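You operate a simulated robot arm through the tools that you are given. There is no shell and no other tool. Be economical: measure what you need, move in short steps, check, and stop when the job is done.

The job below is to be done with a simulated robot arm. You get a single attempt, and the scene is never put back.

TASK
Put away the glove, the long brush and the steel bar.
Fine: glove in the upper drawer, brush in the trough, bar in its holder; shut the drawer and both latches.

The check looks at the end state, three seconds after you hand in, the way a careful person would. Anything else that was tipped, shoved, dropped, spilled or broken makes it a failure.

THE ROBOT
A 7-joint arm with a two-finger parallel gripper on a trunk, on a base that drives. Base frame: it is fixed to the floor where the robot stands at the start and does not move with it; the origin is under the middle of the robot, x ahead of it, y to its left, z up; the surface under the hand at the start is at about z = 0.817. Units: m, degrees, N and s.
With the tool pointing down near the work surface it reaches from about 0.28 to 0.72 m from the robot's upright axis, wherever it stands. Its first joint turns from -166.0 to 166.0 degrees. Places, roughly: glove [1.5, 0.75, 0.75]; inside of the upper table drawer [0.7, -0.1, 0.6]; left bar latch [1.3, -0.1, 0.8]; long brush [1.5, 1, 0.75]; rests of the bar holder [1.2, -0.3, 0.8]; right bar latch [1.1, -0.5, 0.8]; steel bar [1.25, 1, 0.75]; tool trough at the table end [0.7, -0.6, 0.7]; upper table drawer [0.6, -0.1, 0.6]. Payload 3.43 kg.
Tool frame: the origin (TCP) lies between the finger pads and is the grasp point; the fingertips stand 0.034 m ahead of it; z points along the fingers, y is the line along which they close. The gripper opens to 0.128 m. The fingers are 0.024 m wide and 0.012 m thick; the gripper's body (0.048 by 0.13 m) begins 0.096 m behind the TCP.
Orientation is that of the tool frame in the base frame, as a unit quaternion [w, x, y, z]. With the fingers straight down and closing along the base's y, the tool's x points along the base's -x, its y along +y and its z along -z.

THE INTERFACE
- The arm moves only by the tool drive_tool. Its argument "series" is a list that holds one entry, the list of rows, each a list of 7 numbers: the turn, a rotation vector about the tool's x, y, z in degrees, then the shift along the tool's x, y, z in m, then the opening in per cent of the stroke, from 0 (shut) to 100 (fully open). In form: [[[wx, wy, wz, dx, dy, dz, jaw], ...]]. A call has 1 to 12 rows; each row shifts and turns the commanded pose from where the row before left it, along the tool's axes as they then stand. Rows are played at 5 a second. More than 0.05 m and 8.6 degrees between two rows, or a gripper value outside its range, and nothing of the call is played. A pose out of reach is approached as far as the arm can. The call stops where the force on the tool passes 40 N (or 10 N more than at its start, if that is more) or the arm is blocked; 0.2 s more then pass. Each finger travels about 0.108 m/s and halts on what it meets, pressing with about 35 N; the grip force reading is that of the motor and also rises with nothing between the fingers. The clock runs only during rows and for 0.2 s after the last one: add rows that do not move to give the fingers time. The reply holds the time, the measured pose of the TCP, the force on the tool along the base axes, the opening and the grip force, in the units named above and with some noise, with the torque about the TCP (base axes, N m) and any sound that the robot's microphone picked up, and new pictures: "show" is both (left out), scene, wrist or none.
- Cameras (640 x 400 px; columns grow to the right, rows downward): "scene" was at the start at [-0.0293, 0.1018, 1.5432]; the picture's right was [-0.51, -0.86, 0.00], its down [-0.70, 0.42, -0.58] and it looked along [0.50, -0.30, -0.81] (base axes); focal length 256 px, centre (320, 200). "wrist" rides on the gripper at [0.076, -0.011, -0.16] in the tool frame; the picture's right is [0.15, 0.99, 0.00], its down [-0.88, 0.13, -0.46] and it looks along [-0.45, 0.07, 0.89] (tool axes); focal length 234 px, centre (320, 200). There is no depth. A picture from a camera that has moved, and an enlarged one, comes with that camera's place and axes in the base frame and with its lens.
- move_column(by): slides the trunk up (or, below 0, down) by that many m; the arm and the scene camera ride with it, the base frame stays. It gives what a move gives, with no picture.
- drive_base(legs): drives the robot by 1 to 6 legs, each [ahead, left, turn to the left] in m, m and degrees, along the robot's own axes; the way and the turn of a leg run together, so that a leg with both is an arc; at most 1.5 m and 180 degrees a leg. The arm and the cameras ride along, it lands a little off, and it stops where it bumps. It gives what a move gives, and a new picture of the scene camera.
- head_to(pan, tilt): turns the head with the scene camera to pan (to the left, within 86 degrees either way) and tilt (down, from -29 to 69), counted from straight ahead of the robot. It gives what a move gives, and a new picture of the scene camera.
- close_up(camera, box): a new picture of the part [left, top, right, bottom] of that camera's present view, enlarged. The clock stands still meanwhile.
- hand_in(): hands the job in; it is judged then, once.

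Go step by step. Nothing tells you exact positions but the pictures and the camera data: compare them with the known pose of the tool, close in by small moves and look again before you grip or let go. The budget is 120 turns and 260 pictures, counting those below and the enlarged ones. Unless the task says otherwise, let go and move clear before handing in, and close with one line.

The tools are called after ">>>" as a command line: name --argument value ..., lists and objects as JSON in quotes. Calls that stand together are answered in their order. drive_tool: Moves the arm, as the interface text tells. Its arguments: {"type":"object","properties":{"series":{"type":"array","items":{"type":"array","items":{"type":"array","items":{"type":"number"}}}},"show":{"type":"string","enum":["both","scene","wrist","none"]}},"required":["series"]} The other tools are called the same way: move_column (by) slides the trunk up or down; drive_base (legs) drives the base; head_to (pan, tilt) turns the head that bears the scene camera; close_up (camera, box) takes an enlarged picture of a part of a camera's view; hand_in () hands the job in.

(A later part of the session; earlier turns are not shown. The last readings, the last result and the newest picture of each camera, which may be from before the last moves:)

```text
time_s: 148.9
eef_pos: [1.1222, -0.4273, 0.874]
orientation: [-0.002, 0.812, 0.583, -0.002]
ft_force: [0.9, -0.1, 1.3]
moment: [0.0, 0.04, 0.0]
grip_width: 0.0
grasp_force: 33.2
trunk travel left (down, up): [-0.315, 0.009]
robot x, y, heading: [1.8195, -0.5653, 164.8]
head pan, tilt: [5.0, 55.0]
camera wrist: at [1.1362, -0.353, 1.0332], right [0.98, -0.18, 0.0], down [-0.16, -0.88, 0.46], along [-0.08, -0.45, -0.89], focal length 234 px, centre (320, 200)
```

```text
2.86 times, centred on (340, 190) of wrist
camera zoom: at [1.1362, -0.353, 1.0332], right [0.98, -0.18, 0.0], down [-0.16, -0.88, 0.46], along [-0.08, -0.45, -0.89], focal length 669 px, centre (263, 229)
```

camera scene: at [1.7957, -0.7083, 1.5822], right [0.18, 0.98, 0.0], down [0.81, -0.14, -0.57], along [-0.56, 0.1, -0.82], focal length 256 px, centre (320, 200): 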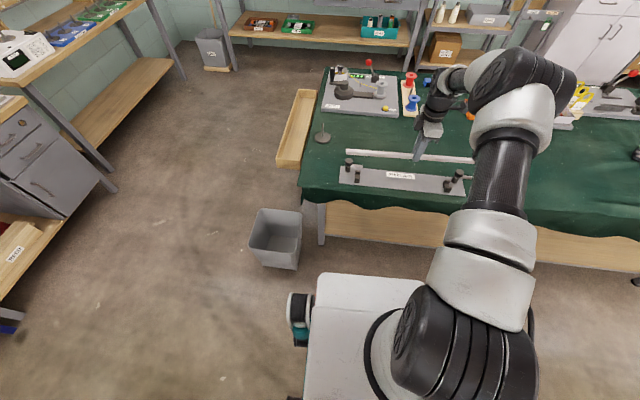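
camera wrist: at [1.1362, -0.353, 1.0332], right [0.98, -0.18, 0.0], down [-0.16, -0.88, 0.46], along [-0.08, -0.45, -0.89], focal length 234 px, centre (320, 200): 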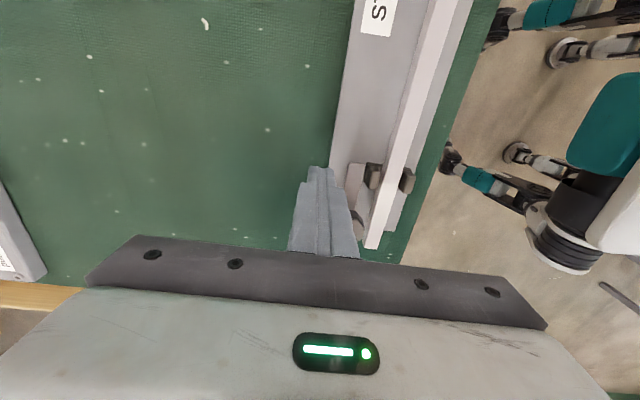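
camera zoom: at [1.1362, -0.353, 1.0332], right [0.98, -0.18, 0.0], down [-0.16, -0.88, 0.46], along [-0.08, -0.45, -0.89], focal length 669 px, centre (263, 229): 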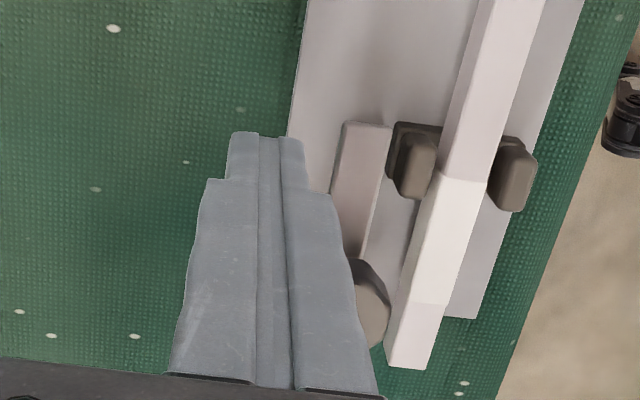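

Finger is beside the arm with a clear gap. Sweep it in an arc to swing the latch over the bar.

>>> drive_tool --series '[[[0, 0, 0, 0.001, 0.013, 0, 0], [0, 0, 0, 0.001, 0.013, 0, 0], [0, 0, 0, 0.002, 0.012, 0, 0], [0, 0, 0, 0.0016, 0.0115, 0, 0], [0, 0, 0, -0.003, 0.011, 0, 0], [0, 0, 0, -0.0056, 0.011, 0, 0], [0, 0, 0, -0.009, 0.008, 0, 0], [0, 0, 0, -0.0095, 0.007, 0, 0], [0, 0, 0, 0, 0, 0, 0]]]' --show "wrist"

>>> close_up --camera "scene" --box '[335, 145, 385, 195]'

>>> close_up --camera "wrist" --box '[260, 120, 420, 260]'

```text
time_s: 150.9
eef_pos: [1.197, -0.4769, 0.8742]
orientation: [-0.001, 0.812, 0.583, -0.001]
ft_force: [0.4, 0.3, 0.2]
moment: [0.03, -0.02, 0.01]
grip_width: 0.0
grasp_force: 32.9
trunk travel left (down, up): [-0.315, 0.009]
robot x, y, heading: [1.8206, -0.5632, 165.0]
head pan, tilt: [5.0, 55.0]
camera wrist: at [1.2115, -0.4017, 1.0333], right [0.98, -0.18, 0.0], down [-0.16, -0.88, 0.46], along [-0.08, -0.45, -0.89], focal length 234 px, centre (320, 200)
```

wrist: 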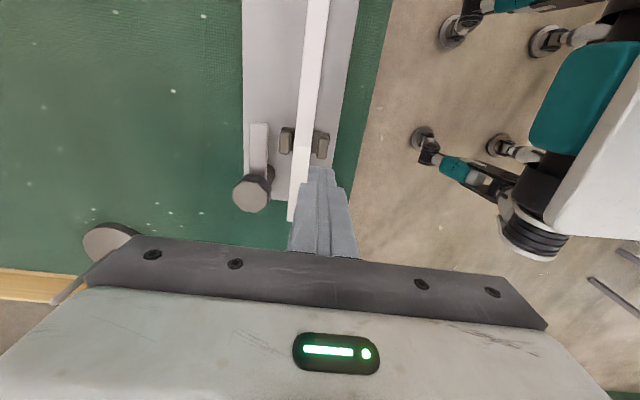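

```text
8.00 times, centred on (360, 170) of scene
camera zoom: at [1.7965, -0.7086, 1.5822], right [0.18, 0.98, 0.0], down [0.81, -0.15, -0.57], along [-0.56, 0.1, -0.82], focal length 2047 px, centre (0, 440)
```

zoom: 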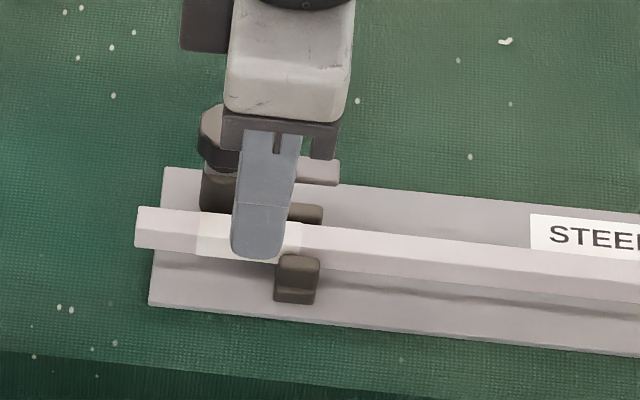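

```text
2.86 times, centred on (340, 190) of wrist
camera zoom: at [1.2115, -0.4017, 1.0333], right [0.98, -0.18, 0.0], down [-0.16, -0.88, 0.46], along [-0.08, -0.45, -0.89], focal length 669 px, centre (263, 229)
```

zoom: 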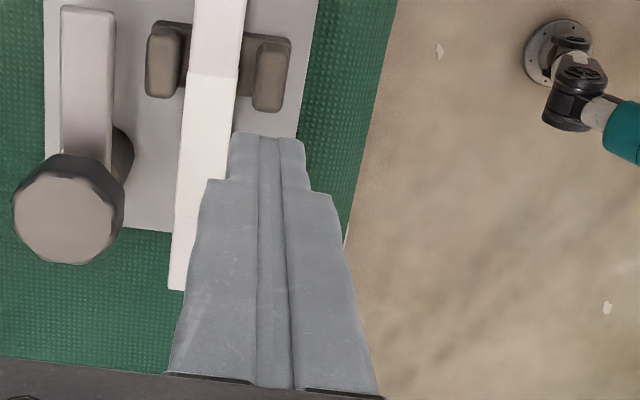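

The finger passed over the arm without touching; it must go ~7 mm lower (bar/prong tops are at ~0.828). Return to the start and redo lower.

>>> drive_tool --series '[[[0, 0, 0, 0, 0, -0.025, 0], [0, 0, 0, 0.0108, -0.0433, 0, 0], [0, 0, 0, 0.0107, -0.0432, 0, 0], [0, 0, 0, 0, 0, 0.02, 0], [0, 0, 0, 0, 0, 0.012, 0], [0, 0, 0, 0.001, 0.013, 0, 0], [0, 0, 0, 0.001, 0.013, 0, 0], [0, 0, 0, 0.002, 0.01, 0, 0]]]' --show "none"

>>> close_up --camera "scene" --box '[335, 145, 385, 195]'

>>> close_up --camera "wrist" --box '[260, 120, 420, 260]'

```text
time_s: 152.7
eef_pos: [1.1582, -0.4353, 0.8673]
orientation: [-0.001, 0.812, 0.583, -0.001]
ft_force: [0.1, 0.8, 1.5]
moment: [-0.02, 0.02, 0.0]
grip_width: 0.0
grasp_force: 32.8
trunk travel left (down, up): [-0.315, 0.009]
robot x, y, heading: [1.8197, -0.5639, 164.8]
head pan, tilt: [5.0, 55.0]
```

```text
8.00 times, centred on (360, 170) of scene
camera zoom: at [1.7965, -0.7086, 1.5822], right [0.18, 0.98, 0.0], down [0.81, -0.15, -0.57], along [-0.56, 0.1, -0.82], focal length 2047 px, centre (0, 440)
```

zoom: 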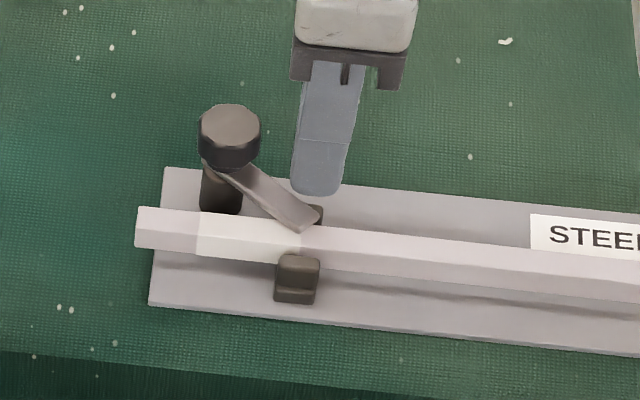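

```text
2.86 times, centred on (340, 190) of wrist
camera zoom: at [1.1723, -0.3613, 1.0264], right [0.98, -0.18, 0.0], down [-0.16, -0.88, 0.46], along [-0.08, -0.45, -0.89], focal length 669 px, centre (263, 229)
```

zoom: 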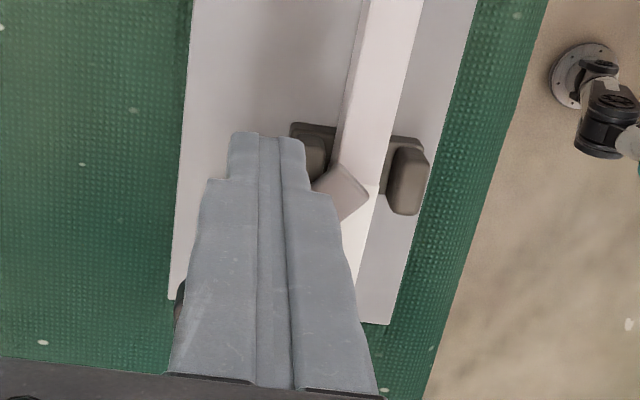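

Works: the arm is swinging. Continue the arc.

>>> drive_tool --series '[[[0, 0, 0, -0.002, 0.012, 0, 0], [0, 0, 0, -0.005, 0.011, 0, 0], [0, 0, 0, -0.008, 0.011, 0, 0], [0, 0, 0, -0.008, 0.007, 0, 0]]]' --show "none"

>>> close_up --camera "scene" --box '[335, 145, 385, 195]'

>>> close_up --camera "wrist" --box '[220, 100, 420, 260]'

```text
time_s: 153.7
eef_pos: [1.1882, -0.4709, 0.8677]
orientation: [-0.001, 0.812, 0.584, -0.001]
ft_force: [-0.8, 1.0, -0.8]
moment: [0.01, -0.01, -0.01]
grip_width: 0.0001
grasp_force: 33.4
trunk travel left (down, up): [-0.315, 0.009]
robot x, y, heading: [1.8199, -0.5582, 165.2]
head pan, tilt: [5.0, 55.0]
```

```text
8.00 times, centred on (360, 170) of scene
camera zoom: at [1.7965, -0.7086, 1.5822], right [0.18, 0.98, 0.0], down [0.81, -0.15, -0.57], along [-0.56, 0.1, -0.82], focal length 2047 px, centre (0, 440)
```

zoom: 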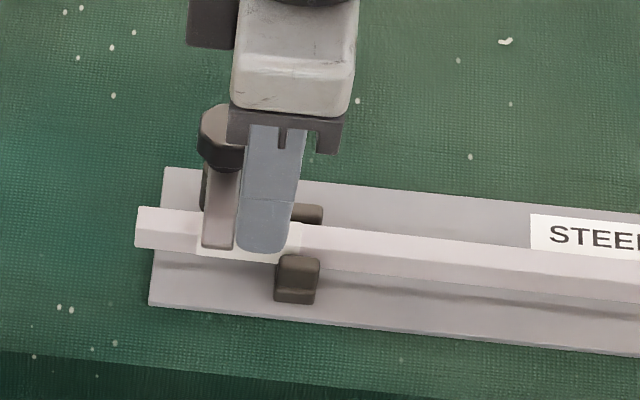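

```text
2.50 times, centred on (320, 180) of wrist
camera zoom: at [1.2028, -0.3963, 1.0263], right [0.98, -0.18, 0.0], down [-0.16, -0.88, 0.46], along [-0.08, -0.45, -0.89], focal length 585 px, centre (320, 250)
```

zoom: 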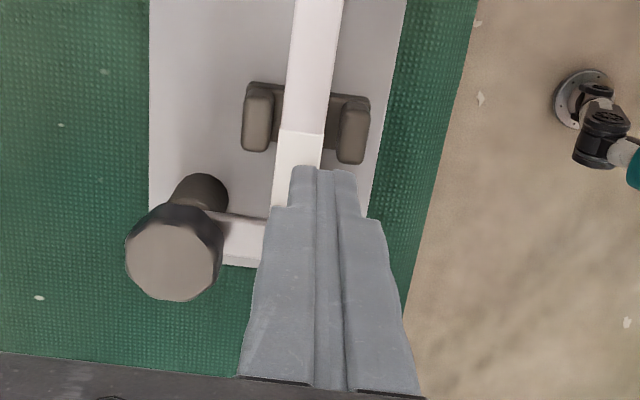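

Right latch lies across the bar. A small final nudge, then lift away and look.

>>> drive_tool --series '[[[0, 0, 0, -0.003, 0, 0, 0], [0, 0, 0, 0.005, 0.003, 0, 0], [0, 0, 0, 0, 0, -0.03, 0], [0, 0, 0, 0.03, 0, -0.03, 0], [0, 0, 0, 0.03, 0, -0.03, 0]]]' --show "none"

>>> close_up --camera "scene" --box '[335, 145, 385, 195]'

>>> drive_base --legs '[[0, -0.42, 0]]'

```text
time_s: 154.9
eef_pos: [1.2128, -0.4131, 0.9581]
orientation: [-0.001, 0.812, 0.584, -0.001]
ft_force: [-0.3, 0.2, 0.3]
moment: [0.04, -0.03, 0.03]
grip_width: 0.0
grasp_force: 32.8
trunk travel left (down, up): [-0.315, 0.009]
robot x, y, heading: [1.8177, -0.5627, 164.9]
head pan, tilt: [5.0, 55.0]
```

```text
8.00 times, centred on (360, 170) of scene
camera zoom: at [1.7967, -0.7083, 1.5822], right [0.18, 0.98, 0.0], down [0.81, -0.15, -0.57], along [-0.56, 0.1, -0.82], focal length 2047 px, centre (0, 440)
```

zoom: 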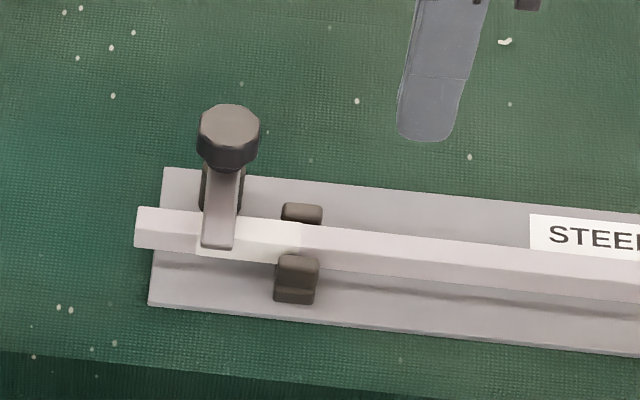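

```text
time_s: 159.5
eef_pos: [1.3205, -0.0095, 0.9583]
orientation: [-0.001, 0.811, 0.585, -0.001]
ft_force: [0.9, -0.3, 0.2]
moment: [0.01, 0.0, -0.03]
grip_width: 0.0001
grasp_force: 32.9
trunk travel left (down, up): [-0.315, 0.009]
robot x, y, heading: [1.9291, -0.1549, 165.0]
head pan, tilt: [5.0, 55.0]
camera scene: at [1.9067, -0.3024, 1.5822], right [0.17, 0.98, 0.0], down [0.81, -0.14, -0.57], along [-0.56, 0.1, -0.82], focal length 256 px, centre (320, 200)
```

scene: 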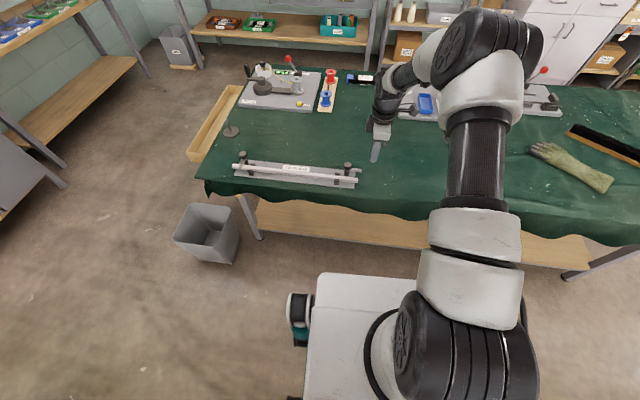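

Right latch closed. Now the left latch; zoom to locate it.

>>> close_up --camera "scene" --box '[325, 135, 385, 195]'

```text
6.67 times, centred on (355, 165) of scene
camera zoom: at [1.9067, -0.3024, 1.5822], right [0.17, 0.98, 0.0], down [0.81, -0.14, -0.57], along [-0.56, 0.1, -0.82], focal length 1706 px, centre (87, 433)
```

zoom: 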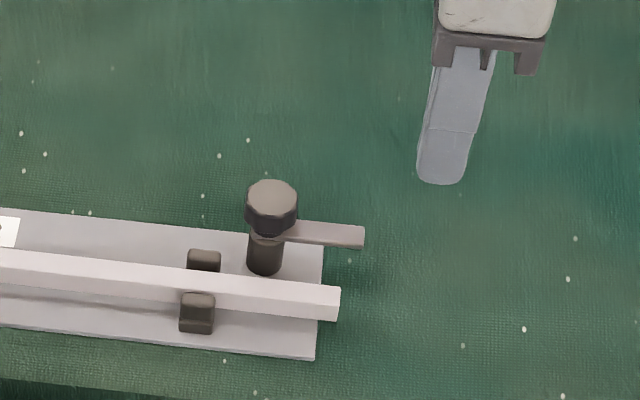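

>>> drive_tool --series '[[[0, 0, 0, -0.0209, -0.035, 0, 0], [0, 0, 0, -0.0209, -0.0349, 0, 0], [0, 0, 0, 0, 0, 0.03, 0], [0, 0, 0, 0, 0, 0.03, 0], [0, 0, 0, 0, 0, 0.02, 0], [0, 0, 0, 0, 0, 0.011, 0]]]' --show "none"

>>> close_up --camera "scene" --box '[325, 135, 385, 195]'

>>> close_up --camera "wrist" --box '[260, 120, 420, 260]'

```text
time_s: 160.9
eef_pos: [1.2409, -0.0282, 0.8675]
orientation: [-0.002, 0.811, 0.585, -0.001]
ft_force: [-0.1, 1.1, 0.7]
moment: [-0.01, 0.0, 0.02]
grip_width: 0.0
grasp_force: 32.4
trunk travel left (down, up): [-0.315, 0.009]
robot x, y, heading: [1.9273, -0.1566, 165.0]
head pan, tilt: [5.0, 55.0]
```

```text
6.67 times, centred on (355, 165) of scene
camera zoom: at [1.9067, -0.3024, 1.5822], right [0.17, 0.98, 0.0], down [0.81, -0.14, -0.57], along [-0.56, 0.1, -0.82], focal length 1706 px, centre (87, 433)
```

zoom: 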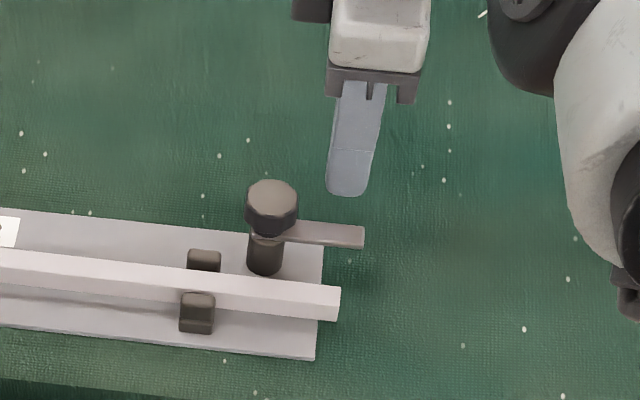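

```text
2.86 times, centred on (340, 190) of wrist
camera zoom: at [1.2546, 0.047, 1.0262], right [0.98, -0.17, 0.0], down [-0.15, -0.88, 0.46], along [-0.08, -0.45, -0.89], focal length 669 px, centre (263, 229)
```

zoom: 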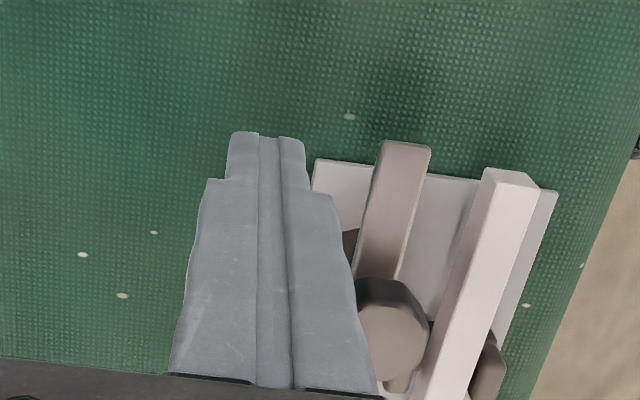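

Aligned the same as before; sweep in the same arc.

>>> drive_tool --series '[[[0, 0, 0, 0.001, 0.013, 0, 0], [0, 0, 0, 0.001, 0.013, 0, 0], [0, 0, 0, 0.002, 0.01, 0, 0], [0, 0, 0, -0.002, 0.012, 0, 0], [0, 0, 0, -0.005, 0.011, 0, 0], [0, 0, 0, -0.008, 0.011, 0, 0], [0, 0, 0, -0.008, 0.007, 0, 0], [0, 0, 0, -0.003, 0, 0, 0]]]' --show "none"

>>> close_up --camera "scene" --box '[325, 135, 385, 195]'

```text
time_s: 162.7
eef_pos: [1.3079, -0.0727, 0.867]
orientation: [-0.001, 0.811, 0.585, -0.001]
ft_force: [0.0, 0.4, -0.3]
moment: [0.01, 0.02, 0.01]
grip_width: 0.0002
grasp_force: 32.8
trunk travel left (down, up): [-0.315, 0.009]
robot x, y, heading: [1.9291, -0.1524, 164.9]
head pan, tilt: [5.0, 55.0]
```

```text
6.67 times, centred on (355, 165) of scene
camera zoom: at [1.9067, -0.3025, 1.5822], right [0.17, 0.98, 0.0], down [0.81, -0.14, -0.57], along [-0.56, 0.1, -0.82], focal length 1706 px, centre (87, 433)
```

zoom: 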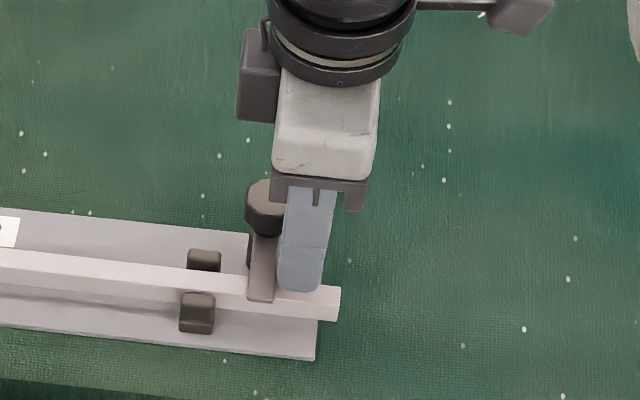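

Left latch closed across the bar. Lift away and go back to the brush and glove.

>>> drive_tool --series '[[[0, 0, 0, 0.004, 0.003, 0, 0], [0, 0, 0, 0, 0, -0.03, 0], [0, 0, 0, 0, 0, -0.03, 0], [0, 0, 0, 0, 0, -0.03, 60]]]' --show "none"

>>> close_up --camera "scene" --box '[215, 135, 385, 205]'

>>> drive_base --legs '[[0, -0.85, 0], [0.12, 0, 0]]'

>>> head_to --pan -10 --tilt 55

```text
time_s: 163.7
eef_pos: [1.3117, -0.0694, 0.9576]
orientation: [-0.001, 0.811, 0.585, -0.001]
ft_force: [0.7, -0.4, 0.0]
moment: [0.03, 0.05, -0.01]
grip_width: 0.0773
grasp_force: 0.8
trunk travel left (down, up): [-0.315, 0.009]
robot x, y, heading: [1.9283, -0.1569, 165.1]
head pan, tilt: [5.0, 55.0]
```

```text
3.76 times, centred on (300, 170) of scene
camera zoom: at [1.9068, -0.3025, 1.5822], right [0.17, 0.98, 0.0], down [0.81, -0.14, -0.57], along [-0.57, 0.1, -0.82], focal length 963 px, centre (395, 313)
```

zoom: 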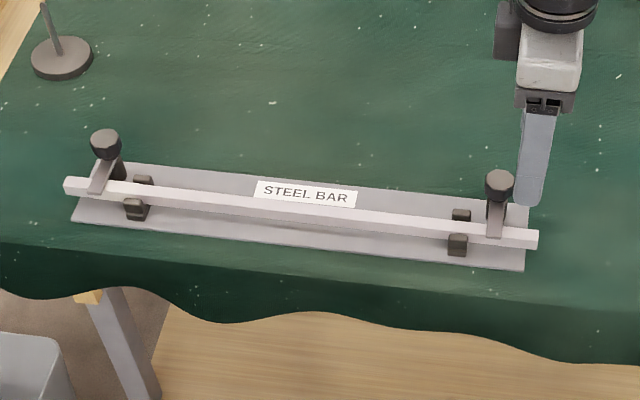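

```text
time_s: 173.0
eef_pos: [1.4129, 0.7809, 0.9564]
orientation: [-0.002, 0.811, 0.585, -0.001]
ft_force: [0.9, 0.2, -0.2]
moment: [-0.02, -0.02, 0.01]
grip_width: 0.0768
grasp_force: 0.0
trunk travel left (down, up): [-0.315, 0.009]
robot x, y, heading: [2.0283, 0.6916, 165.1]
head pan, tilt: [5.0, 55.0]
camera scene: at [2.0077, 0.5479, 1.5822], right [0.17, 0.98, 0.0], down [0.81, -0.14, -0.57], along [-0.56, 0.1, -0.82], focal length 256 px, centre (320, 200)
```

scene: 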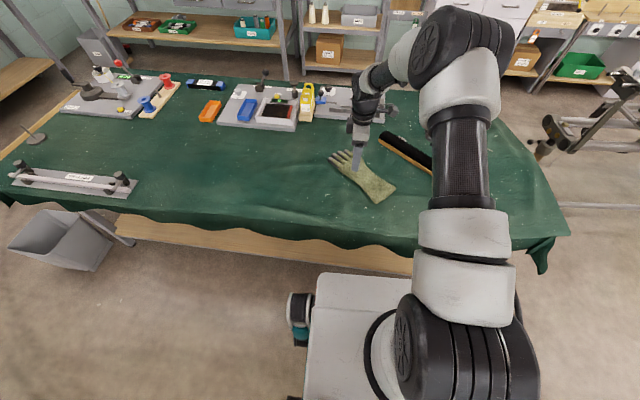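

```text
time_s: 173.8
eef_pos: [1.414, 0.78, 0.9569]
orientation: [-0.001, 0.812, 0.584, -0.001]
ft_force: [0.1, 0.4, 0.8]
moment: [0.01, 0.02, 0.0]
grip_width: 0.0768
grasp_force: 0.0
trunk travel left (down, up): [-0.315, 0.009]
robot x, y, heading: [2.0323, 0.6915, 165.0]
head pan, tilt: [-10.0, 55.0]
camera scene: at [2.0137, 0.5657, 1.5822], right [0.42, 0.91, 0.0], down [0.74, -0.35, -0.57], along [-0.52, 0.24, -0.82], focal length 256 px, centre (320, 200)
```

scene: 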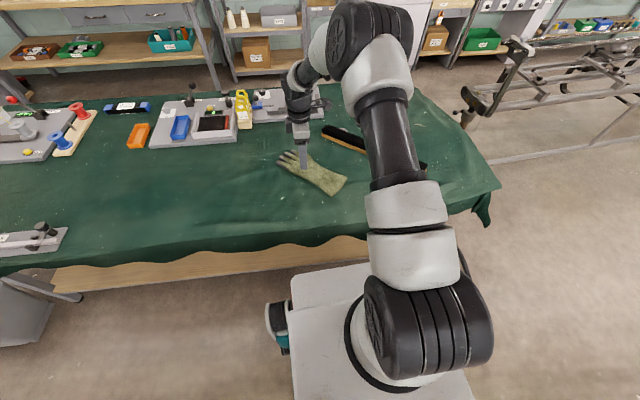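

Bar secure with both latches. Next the brush: move right so it's in reach, then turn the tool to its direction.

>>> drive_base --legs '[[0, -0.22, 0]]'

>>> drive_tool --series '[[[0, 0, 8, 0, 0, 0, 60], [0, 0, 8, 0, 0, 0, 60], [0, 0, 8, 0, 0, 0, 60], [0, 0, 8, 0, 0, 0, 60], [0, 0, 8, 0, 0, 0, 60], [0, 0, 0, 0, 0, 0, 60]]]'

```text
time_s: 176.5
eef_pos: [1.4697, 0.9928, 0.9568]
orientation: [-0.002, 0.811, 0.585, -0.001]
ft_force: [0.3, 0.0, 0.6]
moment: [0.01, -0.03, 0.01]
grip_width: 0.0768
grasp_force: 0.0
trunk travel left (down, up): [-0.315, 0.009]
robot x, y, heading: [2.0849, 0.907, 165.2]
head pan, tilt: [-10.0, 55.0]
camera scene: at [2.0706, 0.7784, 1.5822], right [0.42, 0.91, 0.0], down [0.74, -0.35, -0.57], along [-0.52, 0.24, -0.82], focal length 256 px, centre (320, 200)
```

scene: 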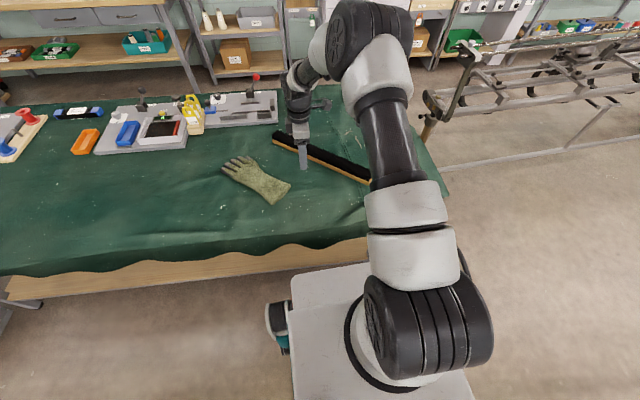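

```text
time_s: 177.9
eef_pos: [1.4695, 0.9925, 0.9569]
orientation: [-0.002, 0.962, 0.272, -0.002]
ft_force: [-0.4, -0.9, 0.1]
moment: [-0.02, -0.01, 0.0]
grip_width: 0.0766
grasp_force: 0.1
trunk travel left (down, up): [-0.315, 0.009]
robot x, y, heading: [2.0921, 0.905, 165.0]
head pan, tilt: [-10.0, 55.0]
camera scene: at [2.0706, 0.7783, 1.5822], right [0.42, 0.91, 0.0], down [0.74, -0.35, -0.57], along [-0.52, 0.24, -0.82], focal length 256 px, centre (320, 200)
camera wrist: at [1.5295, 1.0409, 1.116], right [0.64, -0.77, 0.0], down [-0.68, -0.57, 0.46], along [-0.35, -0.29, -0.89], focal length 234 px, centre (320, 200)
```

scene: 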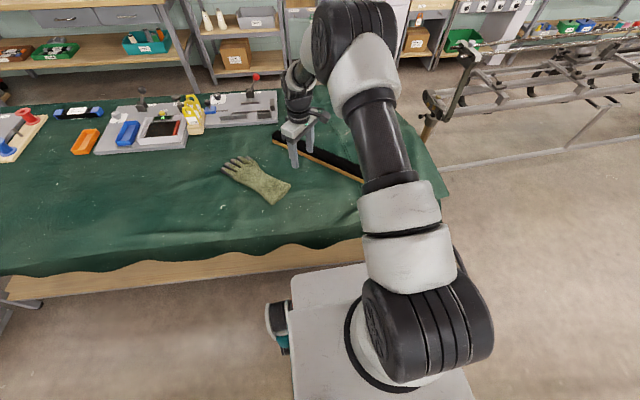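
wrist: 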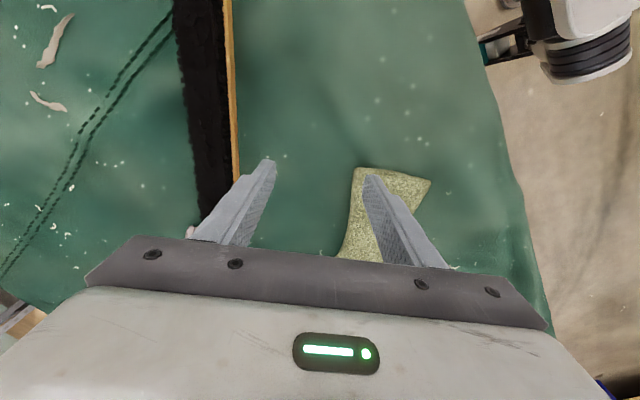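

>>> drive_tool --series '[[[0, 0, 0, 0.0085, -0.0351, 0, 65], [0, 0, 0, 0.0085, -0.0351, 0, 65], [0, 0, 0, 0.0085, -0.0351, 0, 65], [0, 0, 0, 0.0085, -0.035, 0, 65], [0, 0, -3, 0, 0, 0, 65], [0, 0, 0, 0, 0, 0, 65]]]' --show "wrist"

>>> close_up --camera "scene" --box '[260, 110, 390, 200]'

```text
time_s: 179.3
eef_pos: [1.4265, 1.1301, 0.9574]
orientation: [-0.001, 0.954, 0.298, -0.002]
ft_force: [-0.6, -0.2, -0.4]
moment: [-0.03, -0.03, -0.03]
grip_width: 0.083
grasp_force: 0.0
trunk travel left (down, up): [-0.315, 0.009]
robot x, y, heading: [2.0891, 0.9028, 165.0]
head pan, tilt: [-10.0, 55.0]
camera wrist: at [1.4824, 1.1821, 1.1162], right [0.68, -0.73, 0.0], down [-0.65, -0.61, 0.46], along [-0.34, -0.31, -0.89], focal length 234 px, centre (320, 200)
```

wrist: 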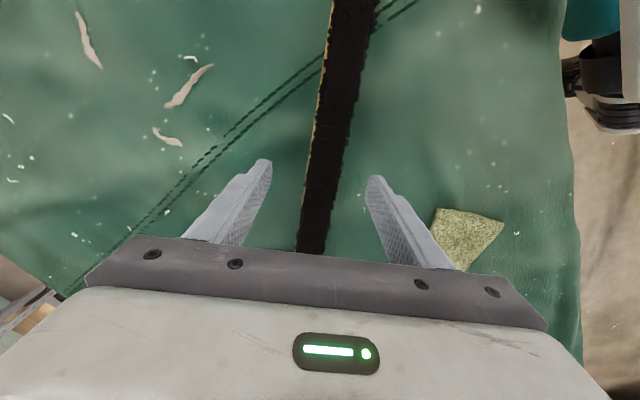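

```text
4.44 times, centred on (325, 155) of scene
camera zoom: at [2.0706, 0.7782, 1.5822], right [0.42, 0.91, 0.0], down [0.74, -0.35, -0.57], along [-0.52, 0.24, -0.82], focal length 1137 px, centre (298, 400)
```

zoom: 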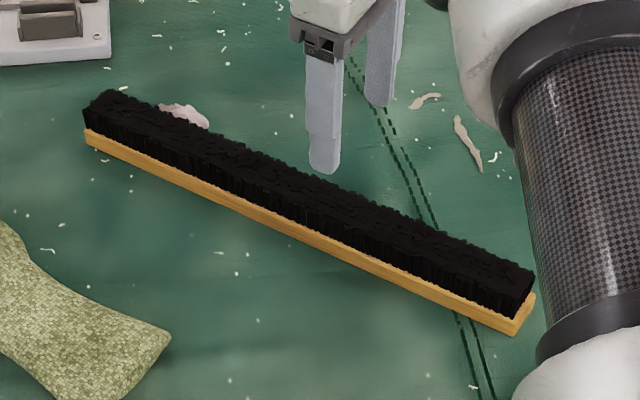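

Brush is aligned with the tool. Small centring correction, then descend.

>>> drive_tool --series '[[[0, 0, -1, -0.018, 0.007, 0, 65], [0, 0, 0, 0, 0, 0.03, 65], [0, 0, 0, 0, 0, 0.03, 65], [0, 0, 0, 0, 0, 0, 65]]]' --show "wrist"

>>> close_up --camera "scene" --box '[260, 110, 390, 200]'

```text
time_s: 180.3
eef_pos: [1.4145, 1.1148, 0.8977]
orientation: [-0.001, 0.952, 0.306, -0.002]
ft_force: [-0.1, 0.9, 0.5]
moment: [0.02, 0.03, -0.02]
grip_width: 0.0831
grasp_force: 0.0
trunk travel left (down, up): [-0.315, 0.009]
robot x, y, heading: [2.0858, 0.9054, 165.3]
head pan, tilt: [-10.0, 55.0]
camera wrist: at [1.4703, 1.1672, 1.056], right [0.7, -0.72, 0.0], down [-0.64, -0.62, 0.46], along [-0.33, -0.32, -0.89], focal length 234 px, centre (320, 200)
```

wrist: 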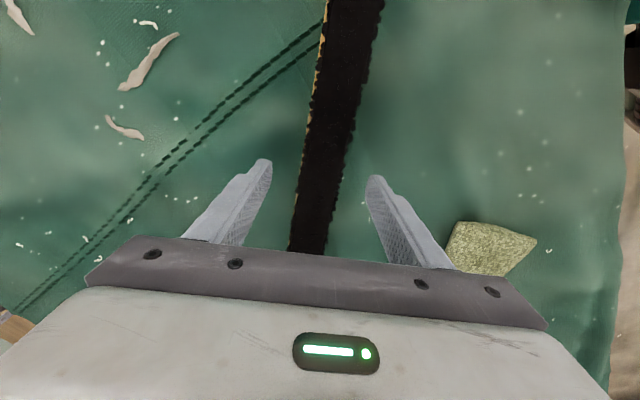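

```text
4.44 times, centred on (325, 155) of scene
camera zoom: at [2.0705, 0.7783, 1.5822], right [0.42, 0.91, 0.0], down [0.74, -0.35, -0.57], along [-0.52, 0.24, -0.82], focal length 1137 px, centre (298, 400)
```

zoom: 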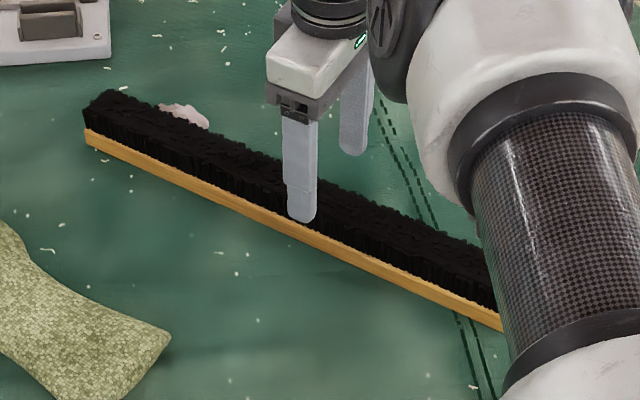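

>>> drive_tool --series '[[[0, 0, 2, 0, 0.002, 0, 65], [0, 0, 0, 0, 0, 0.03, 65], [0, 0, 0, 0, 0, 0.025, 65], [0, 0, 0, 0, 0, 0.005, 65], [0, 0, 0, 0, 0, 0, 45], [0, 0, 0, 0, 0, 0, 20], [0, 0, 0, 0, 0, 0, 0], [0, 0, 0, 0, 0, 0, 0]]]' --show "wrist"

>>> close_up --camera "scene" --box '[260, 110, 390, 200]'

```text
time_s: 182.1
eef_pos: [1.4154, 1.1144, 0.8366]
orientation: [-0.001, 0.957, 0.289, -0.001]
ft_force: [-0.9, 0.8, 1.1]
moment: [-0.06, 0.1, -0.18]
grip_width: 0.0427
grasp_force: 35.2
trunk travel left (down, up): [-0.315, 0.009]
robot x, y, heading: [2.0858, 0.9061, 165.0]
head pan, tilt: [-10.0, 55.0]
camera wrist: at [1.4733, 1.1637, 0.9961], right [0.67, -0.74, 0.0], down [-0.66, -0.6, 0.46], along [-0.34, -0.3, -0.89], focal length 234 px, centre (320, 200)
```

wrist: 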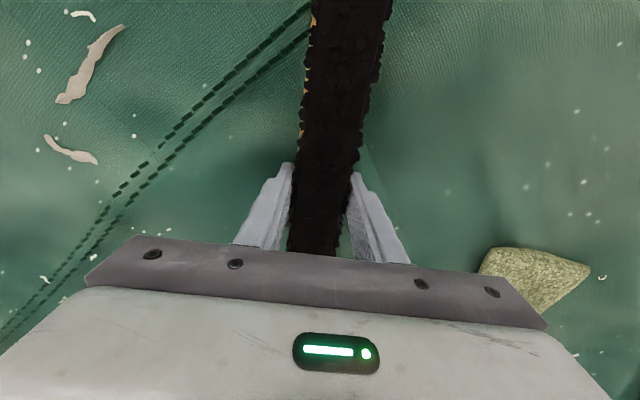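

```text
4.44 times, centred on (325, 155) of scene
camera zoom: at [2.0705, 0.7783, 1.5822], right [0.42, 0.91, 0.0], down [0.74, -0.35, -0.57], along [-0.52, 0.24, -0.82], focal length 1137 px, centre (298, 400)
```

zoom: 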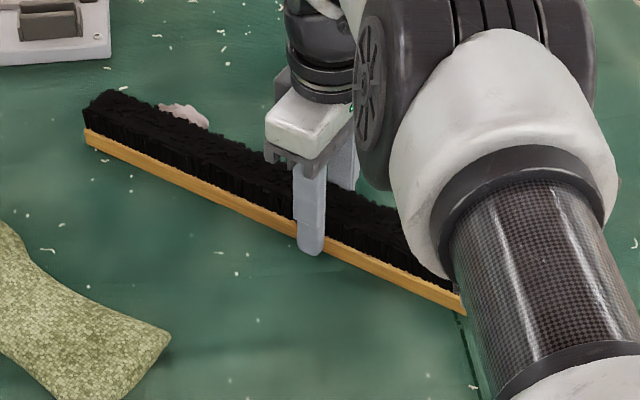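

Gripped (43 mm wide). Lift and check.

>>> drive_tool --series '[[[0, 0, 0, 0, 0, -0.01, 0], [0, 0, 0, 0, 0, -0.02, 0], [0, 0, 0, 0, 0, -0.03, 0], [0, 0, 0, 0, 0, -0.03, 0], [0, 0, 0, 0, 0, -0.03, 0], [0, 0, 0, 0, 0, 0, 0]]]' --show "scene"

>>> close_up --camera "scene" --box '[240, 90, 400, 200]'

```text
time_s: 183.5
eef_pos: [1.4156, 1.1113, 0.9573]
orientation: [0.0, 0.957, 0.289, -0.001]
ft_force: [-0.6, -0.4, -3.1]
moment: [0.04, -0.09, 0.0]
grip_width: 0.0425
grasp_force: 34.6
trunk travel left (down, up): [-0.315, 0.009]
robot x, y, heading: [2.0898, 0.9076, 165.1]
head pan, tilt: [-10.0, 55.0]
camera scene: at [2.0703, 0.7784, 1.5822], right [0.42, 0.91, 0.0], down [0.74, -0.35, -0.57], along [-0.52, 0.24, -0.82], focal length 256 px, centre (320, 200)
```

scene: 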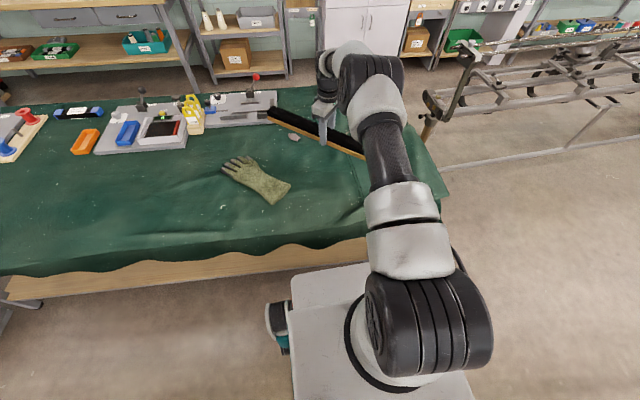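

```text
3.64 times, centred on (320, 145) of scene
camera zoom: at [2.0703, 0.7784, 1.5822], right [0.42, 0.91, 0.0], down [0.74, -0.35, -0.57], along [-0.52, 0.24, -0.82], focal length 930 px, centre (320, 400)
```

zoom: 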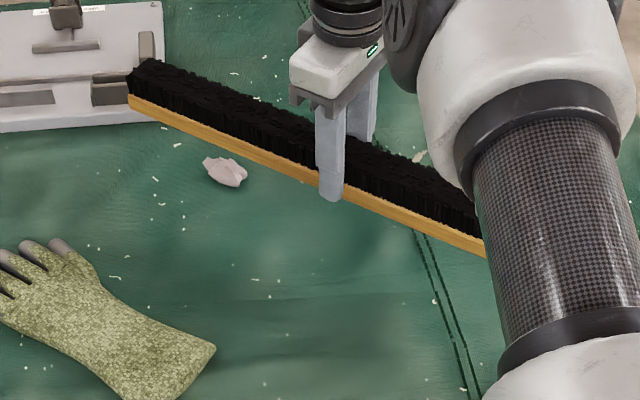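

Brush held well. Back out into the aisle, rotate the brush crosswise, then drive round toward the table's right end.

>>> drive_base --legs '[[-0.45, 0, 0]]'

>>> drive_tool --series '[[[0, 0, -8.3, 0, 0, 0, 0], [0, 0, -8.3, 0, 0, 0, 0], [0, 0, -8.3, 0, 0, 0, 0], [0, 0, -8.3, 0, 0, 0, 0], [0, 0, -8.2, 0, 0, 0, 0]]]' --show "none"

>>> drive_base --legs '[[0, 1.3, 0], [0, 1.3, 0], [0, 0, -90]]'

>>> head_to --pan 45 --tilt 45

```text
time_s: 186.3
eef_pos: [1.8507, 0.9984, 0.9568]
orientation: [-0.001, 0.958, 0.288, -0.001]
ft_force: [0.1, 0.4, -2.9]
moment: [0.05, -0.09, 0.0]
grip_width: 0.0426
grasp_force: 35.3
trunk travel left (down, up): [-0.315, 0.009]
robot x, y, heading: [2.5203, 0.7912, 165.0]
head pan, tilt: [-10.0, 55.0]
camera scene: at [2.5041, 0.6613, 1.5822], right [0.43, 0.9, 0.0], down [0.74, -0.35, -0.57], along [-0.52, 0.24, -0.82], focal length 256 px, centre (320, 200)
```

scene: 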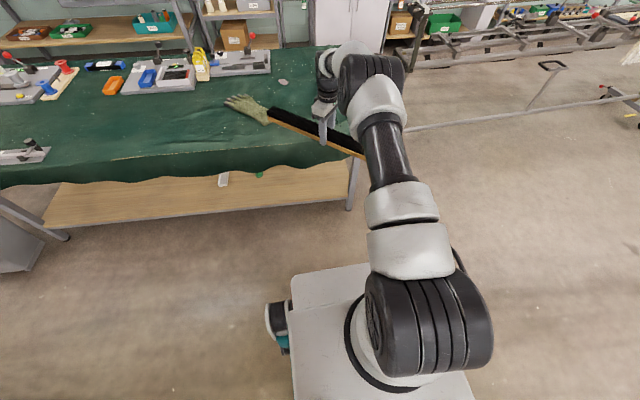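

```text
time_s: 187.5
eef_pos: [1.8514, 0.9993, 0.9569]
orientation: [-0.001, 0.794, 0.608, -0.001]
ft_force: [0.7, 0.2, -4.1]
moment: [0.08, -0.04, -0.05]
grip_width: 0.0424
grasp_force: 35.4
trunk travel left (down, up): [-0.315, 0.009]
robot x, y, heading: [2.5211, 0.7859, 164.7]
head pan, tilt: [-10.0, 55.0]
```

```text
time_s: 216.5
eef_pos: [2.0484, -1.0591, 0.9574]
orientation: [-0.002, 0.991, -0.133, 0.001]
ft_force: [-0.2, 0.2, -2.6]
moment: [0.02, -0.09, 0.0]
grip_width: 0.0426
grasp_force: 34.9
trunk travel left (down, up): [-0.315, 0.009]
robot x, y, heading: [1.8403, -1.7342, 74.7]
head pan, tilt: [-10.0, 55.0]
camera scene: at [1.7101, -1.7133, 1.5822], right [0.9, -0.43, 0.0], down [-0.35, -0.74, -0.57], along [0.24, 0.52, -0.82], focal length 256 px, centre (320, 200)
```

scene: 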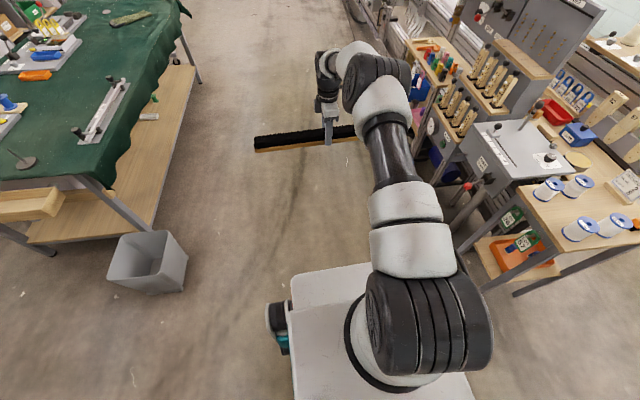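

```text
time_s: 217.7
eef_pos: [2.0486, -1.0579, 0.9557]
orientation: [-0.002, 0.991, -0.133, 0.0]
ft_force: [-0.8, 0.2, -3.4]
moment: [-0.02, -0.08, -0.04]
grip_width: 0.0428
grasp_force: 35.1
trunk travel left (down, up): [-0.315, 0.009]
robot x, y, heading: [1.8402, -1.7283, 74.8]
head pan, tilt: [45.0, 45.0]
camera scene: at [1.6391, -1.7078, 1.5956], right [0.87, 0.5, 0.0], down [0.35, -0.61, -0.71], along [-0.35, 0.61, -0.71], focal length 256 px, centre (320, 200)
```

scene: 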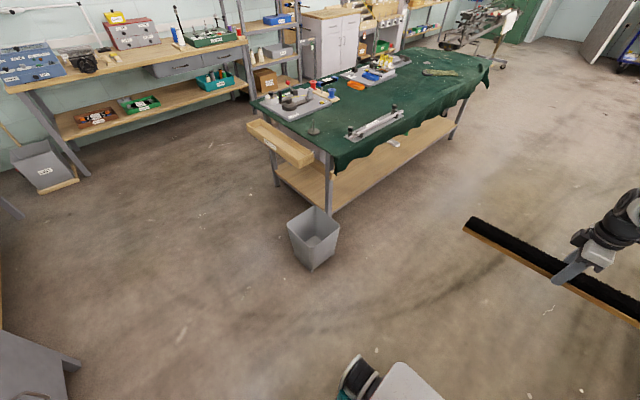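

Path is clear: strafe left alongside the table end to the trough.

>>> drive_base --legs '[[0, 1.35, 0]]'

>>> head_to --pan 5 --tilt 55

```text
time_s: 230.9
eef_pos: [0.7541, -0.6987, 0.957]
orientation: [-0.002, 0.99, -0.138, 0.0]
ft_force: [0.2, 0.3, -3.7]
moment: [-0.04, -0.1, -0.01]
grip_width: 0.0428
grasp_force: 34.7
trunk travel left (down, up): [-0.315, 0.009]
robot x, y, heading: [0.5362, -1.3657, 74.3]
head pan, tilt: [45.0, 45.0]
camera scene: at [0.3377, -1.3443, 1.5956], right [0.87, 0.49, 0.0], down [0.34, -0.62, -0.71], along [-0.35, 0.62, -0.71], focal length 256 px, centre (320, 200)
```

scene: 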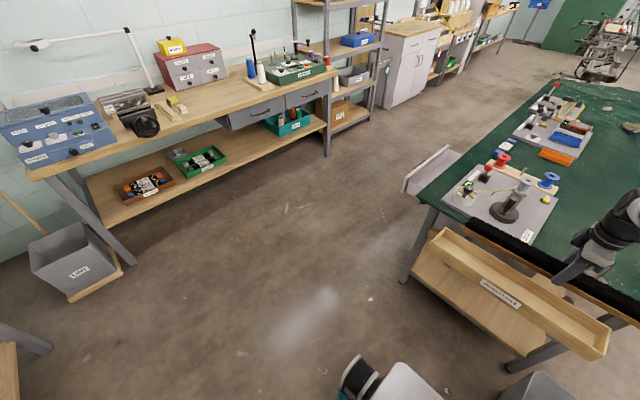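

```text
time_s: 232.0
eef_pos: [0.7525, -0.6981, 0.9569]
orientation: [-0.002, 0.99, -0.138, 0.001]
ft_force: [-0.1, 0.2, -2.7]
moment: [0.0, -0.1, 0.01]
grip_width: 0.0428
grasp_force: 34.7
trunk travel left (down, up): [-0.315, 0.009]
robot x, y, heading: [0.5363, -1.3641, 74.3]
head pan, tilt: [5.0, 55.0]
camera scene: at [0.3908, -1.3444, 1.5822], right [0.98, -0.19, 0.0], down [-0.15, -0.8, -0.57], along [0.11, 0.56, -0.82], focal length 256 px, centre (320, 200)
```

scene: 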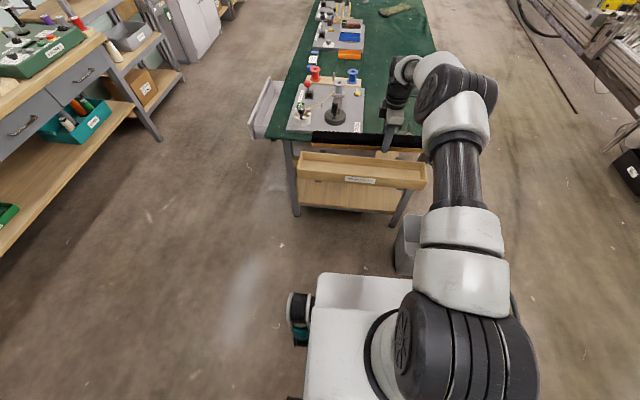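

>>> close_up --camera "scene" --box '[285, 110, 445, 210]'

>>> close_up --camera "wrist" --box '[0, 0, 640, 400]'

```text
4.00 times, centred on (365, 160) of scene
camera zoom: at [0.3908, -1.3444, 1.5822], right [0.98, -0.19, 0.0], down [-0.15, -0.8, -0.57], along [0.11, 0.56, -0.82], focal length 1023 px, centre (140, 360)
```

zoom: 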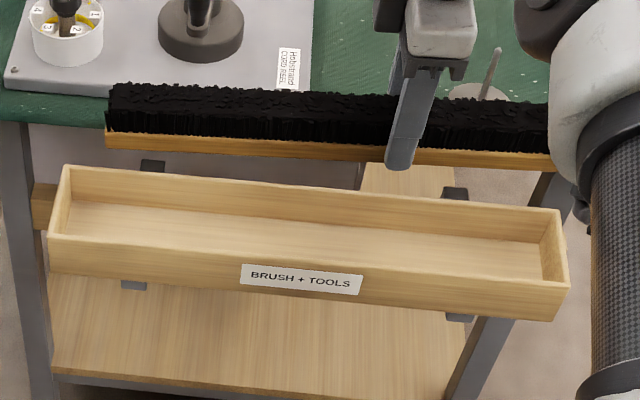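

```text
1.00 times, centred on (320, 200) of wrist (not enlarged: the box is as wide or as high as the picture)
camera zoom: at [0.8294, -0.7091, 1.1162], right [-0.13, -0.99, 0.0], down [-0.88, 0.11, 0.45], along [-0.45, 0.06, -0.89], focal length 234 px, centre (320, 200)
```

zoom: 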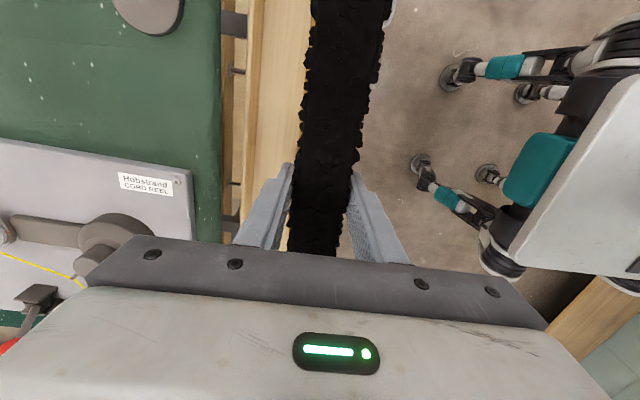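

Trough rim ≈ z 0.755, centre ≈ (0.712, −0.640), angle −17.9°. Move forward 0.06 to bring it into reach.

>>> drive_base --legs '[[0.07, 0, 0]]'

>>> close_up --camera "scene" --box '[285, 120, 445, 220]'

```text
time_s: 233.0
eef_pos: [0.771, -0.6318, 0.9571]
orientation: [-0.001, 0.991, -0.137, 0.0]
ft_force: [0.0, 1.3, -3.3]
moment: [-0.04, -0.11, 0.03]
grip_width: 0.0426
grasp_force: 34.9
trunk travel left (down, up): [-0.315, 0.009]
robot x, y, heading: [0.5584, -1.2996, 74.1]
head pan, tilt: [5.0, 55.0]
camera scene: at [0.4099, -1.2773, 1.5822], right [0.98, -0.19, 0.0], down [-0.15, -0.81, -0.57], along [0.11, 0.56, -0.82], focal length 256 px, centre (320, 200)
```

scene: 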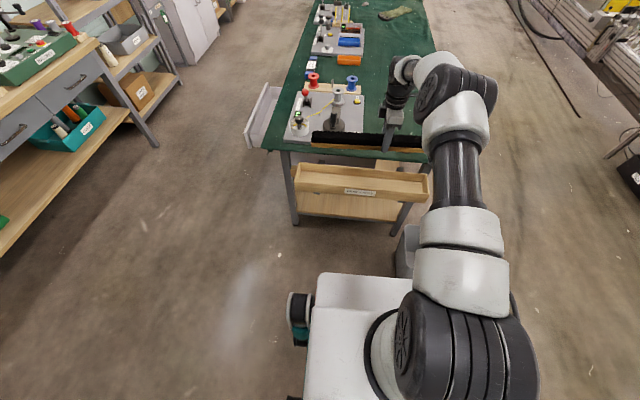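

```text
4.00 times, centred on (365, 170) of scene
camera zoom: at [0.4099, -1.2773, 1.5822], right [0.98, -0.19, 0.0], down [-0.15, -0.81, -0.57], along [0.11, 0.56, -0.82], focal length 1023 px, centre (140, 320)
```

zoom: 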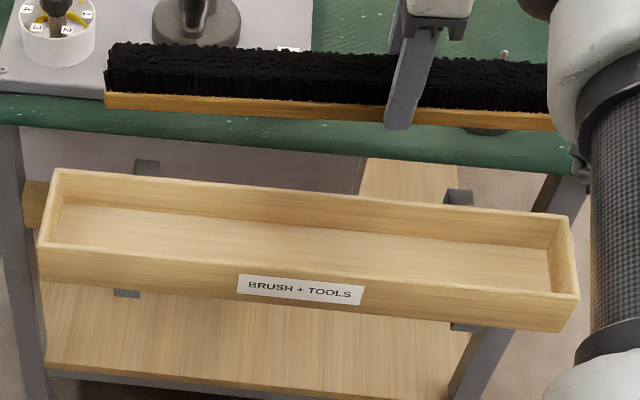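

>>> drive_tool --series '[[[0, 0, 2, -0.0209, 0.0199, 0, 0], [0, 0, 0, 0, 0, 0.03, 0], [0, 0, 0, 0, 0, 0.03, 0], [0, 0, 0, 0, 0, 0.03, 0], [0, 0, 0, 0, 0, 0.03, 0], [0, 0, 0, 0, 0, 0.02, 0], [0, 0, 0, 0, 0, 0, 0]]]' --show "wrist"

>>> close_up --camera "scene" --box '[285, 120, 445, 220]'

```text
time_s: 234.6
eef_pos: [0.7468, -0.6442, 0.8156]
orientation: [-0.001, 0.988, -0.156, 0.0]
ft_force: [-0.3, 0.2, -2.3]
moment: [-0.01, -0.09, -0.01]
grip_width: 0.0428
grasp_force: 35.0
trunk travel left (down, up): [-0.315, 0.009]
robot x, y, heading: [0.5554, -1.2987, 74.3]
head pan, tilt: [5.0, 55.0]
camera wrist: at [0.8234, -0.6585, 0.9748], right [-0.16, -0.99, 0.0], down [-0.88, 0.14, 0.45], along [-0.45, 0.08, -0.89], focal length 234 px, centre (320, 200)
```

wrist: 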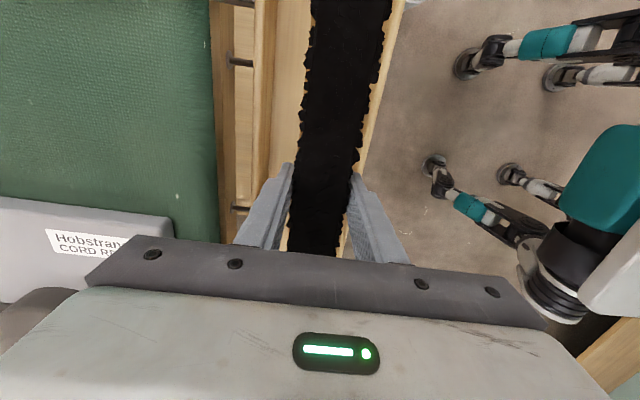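

```text
4.00 times, centred on (365, 170) of scene
camera zoom: at [0.4097, -1.2778, 1.5822], right [0.98, -0.19, 0.0], down [-0.15, -0.8, -0.57], along [0.11, 0.56, -0.82], focal length 1023 px, centre (140, 320)
```

zoom: 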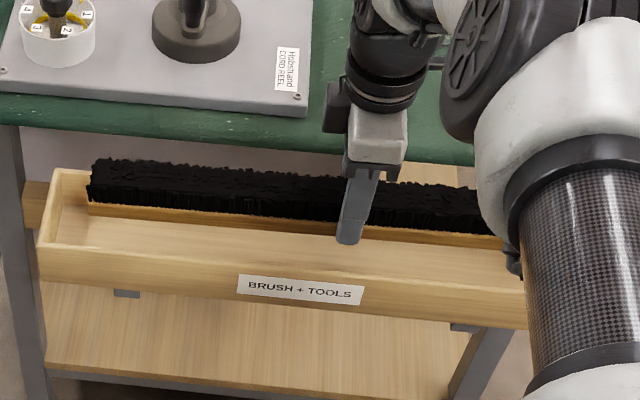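

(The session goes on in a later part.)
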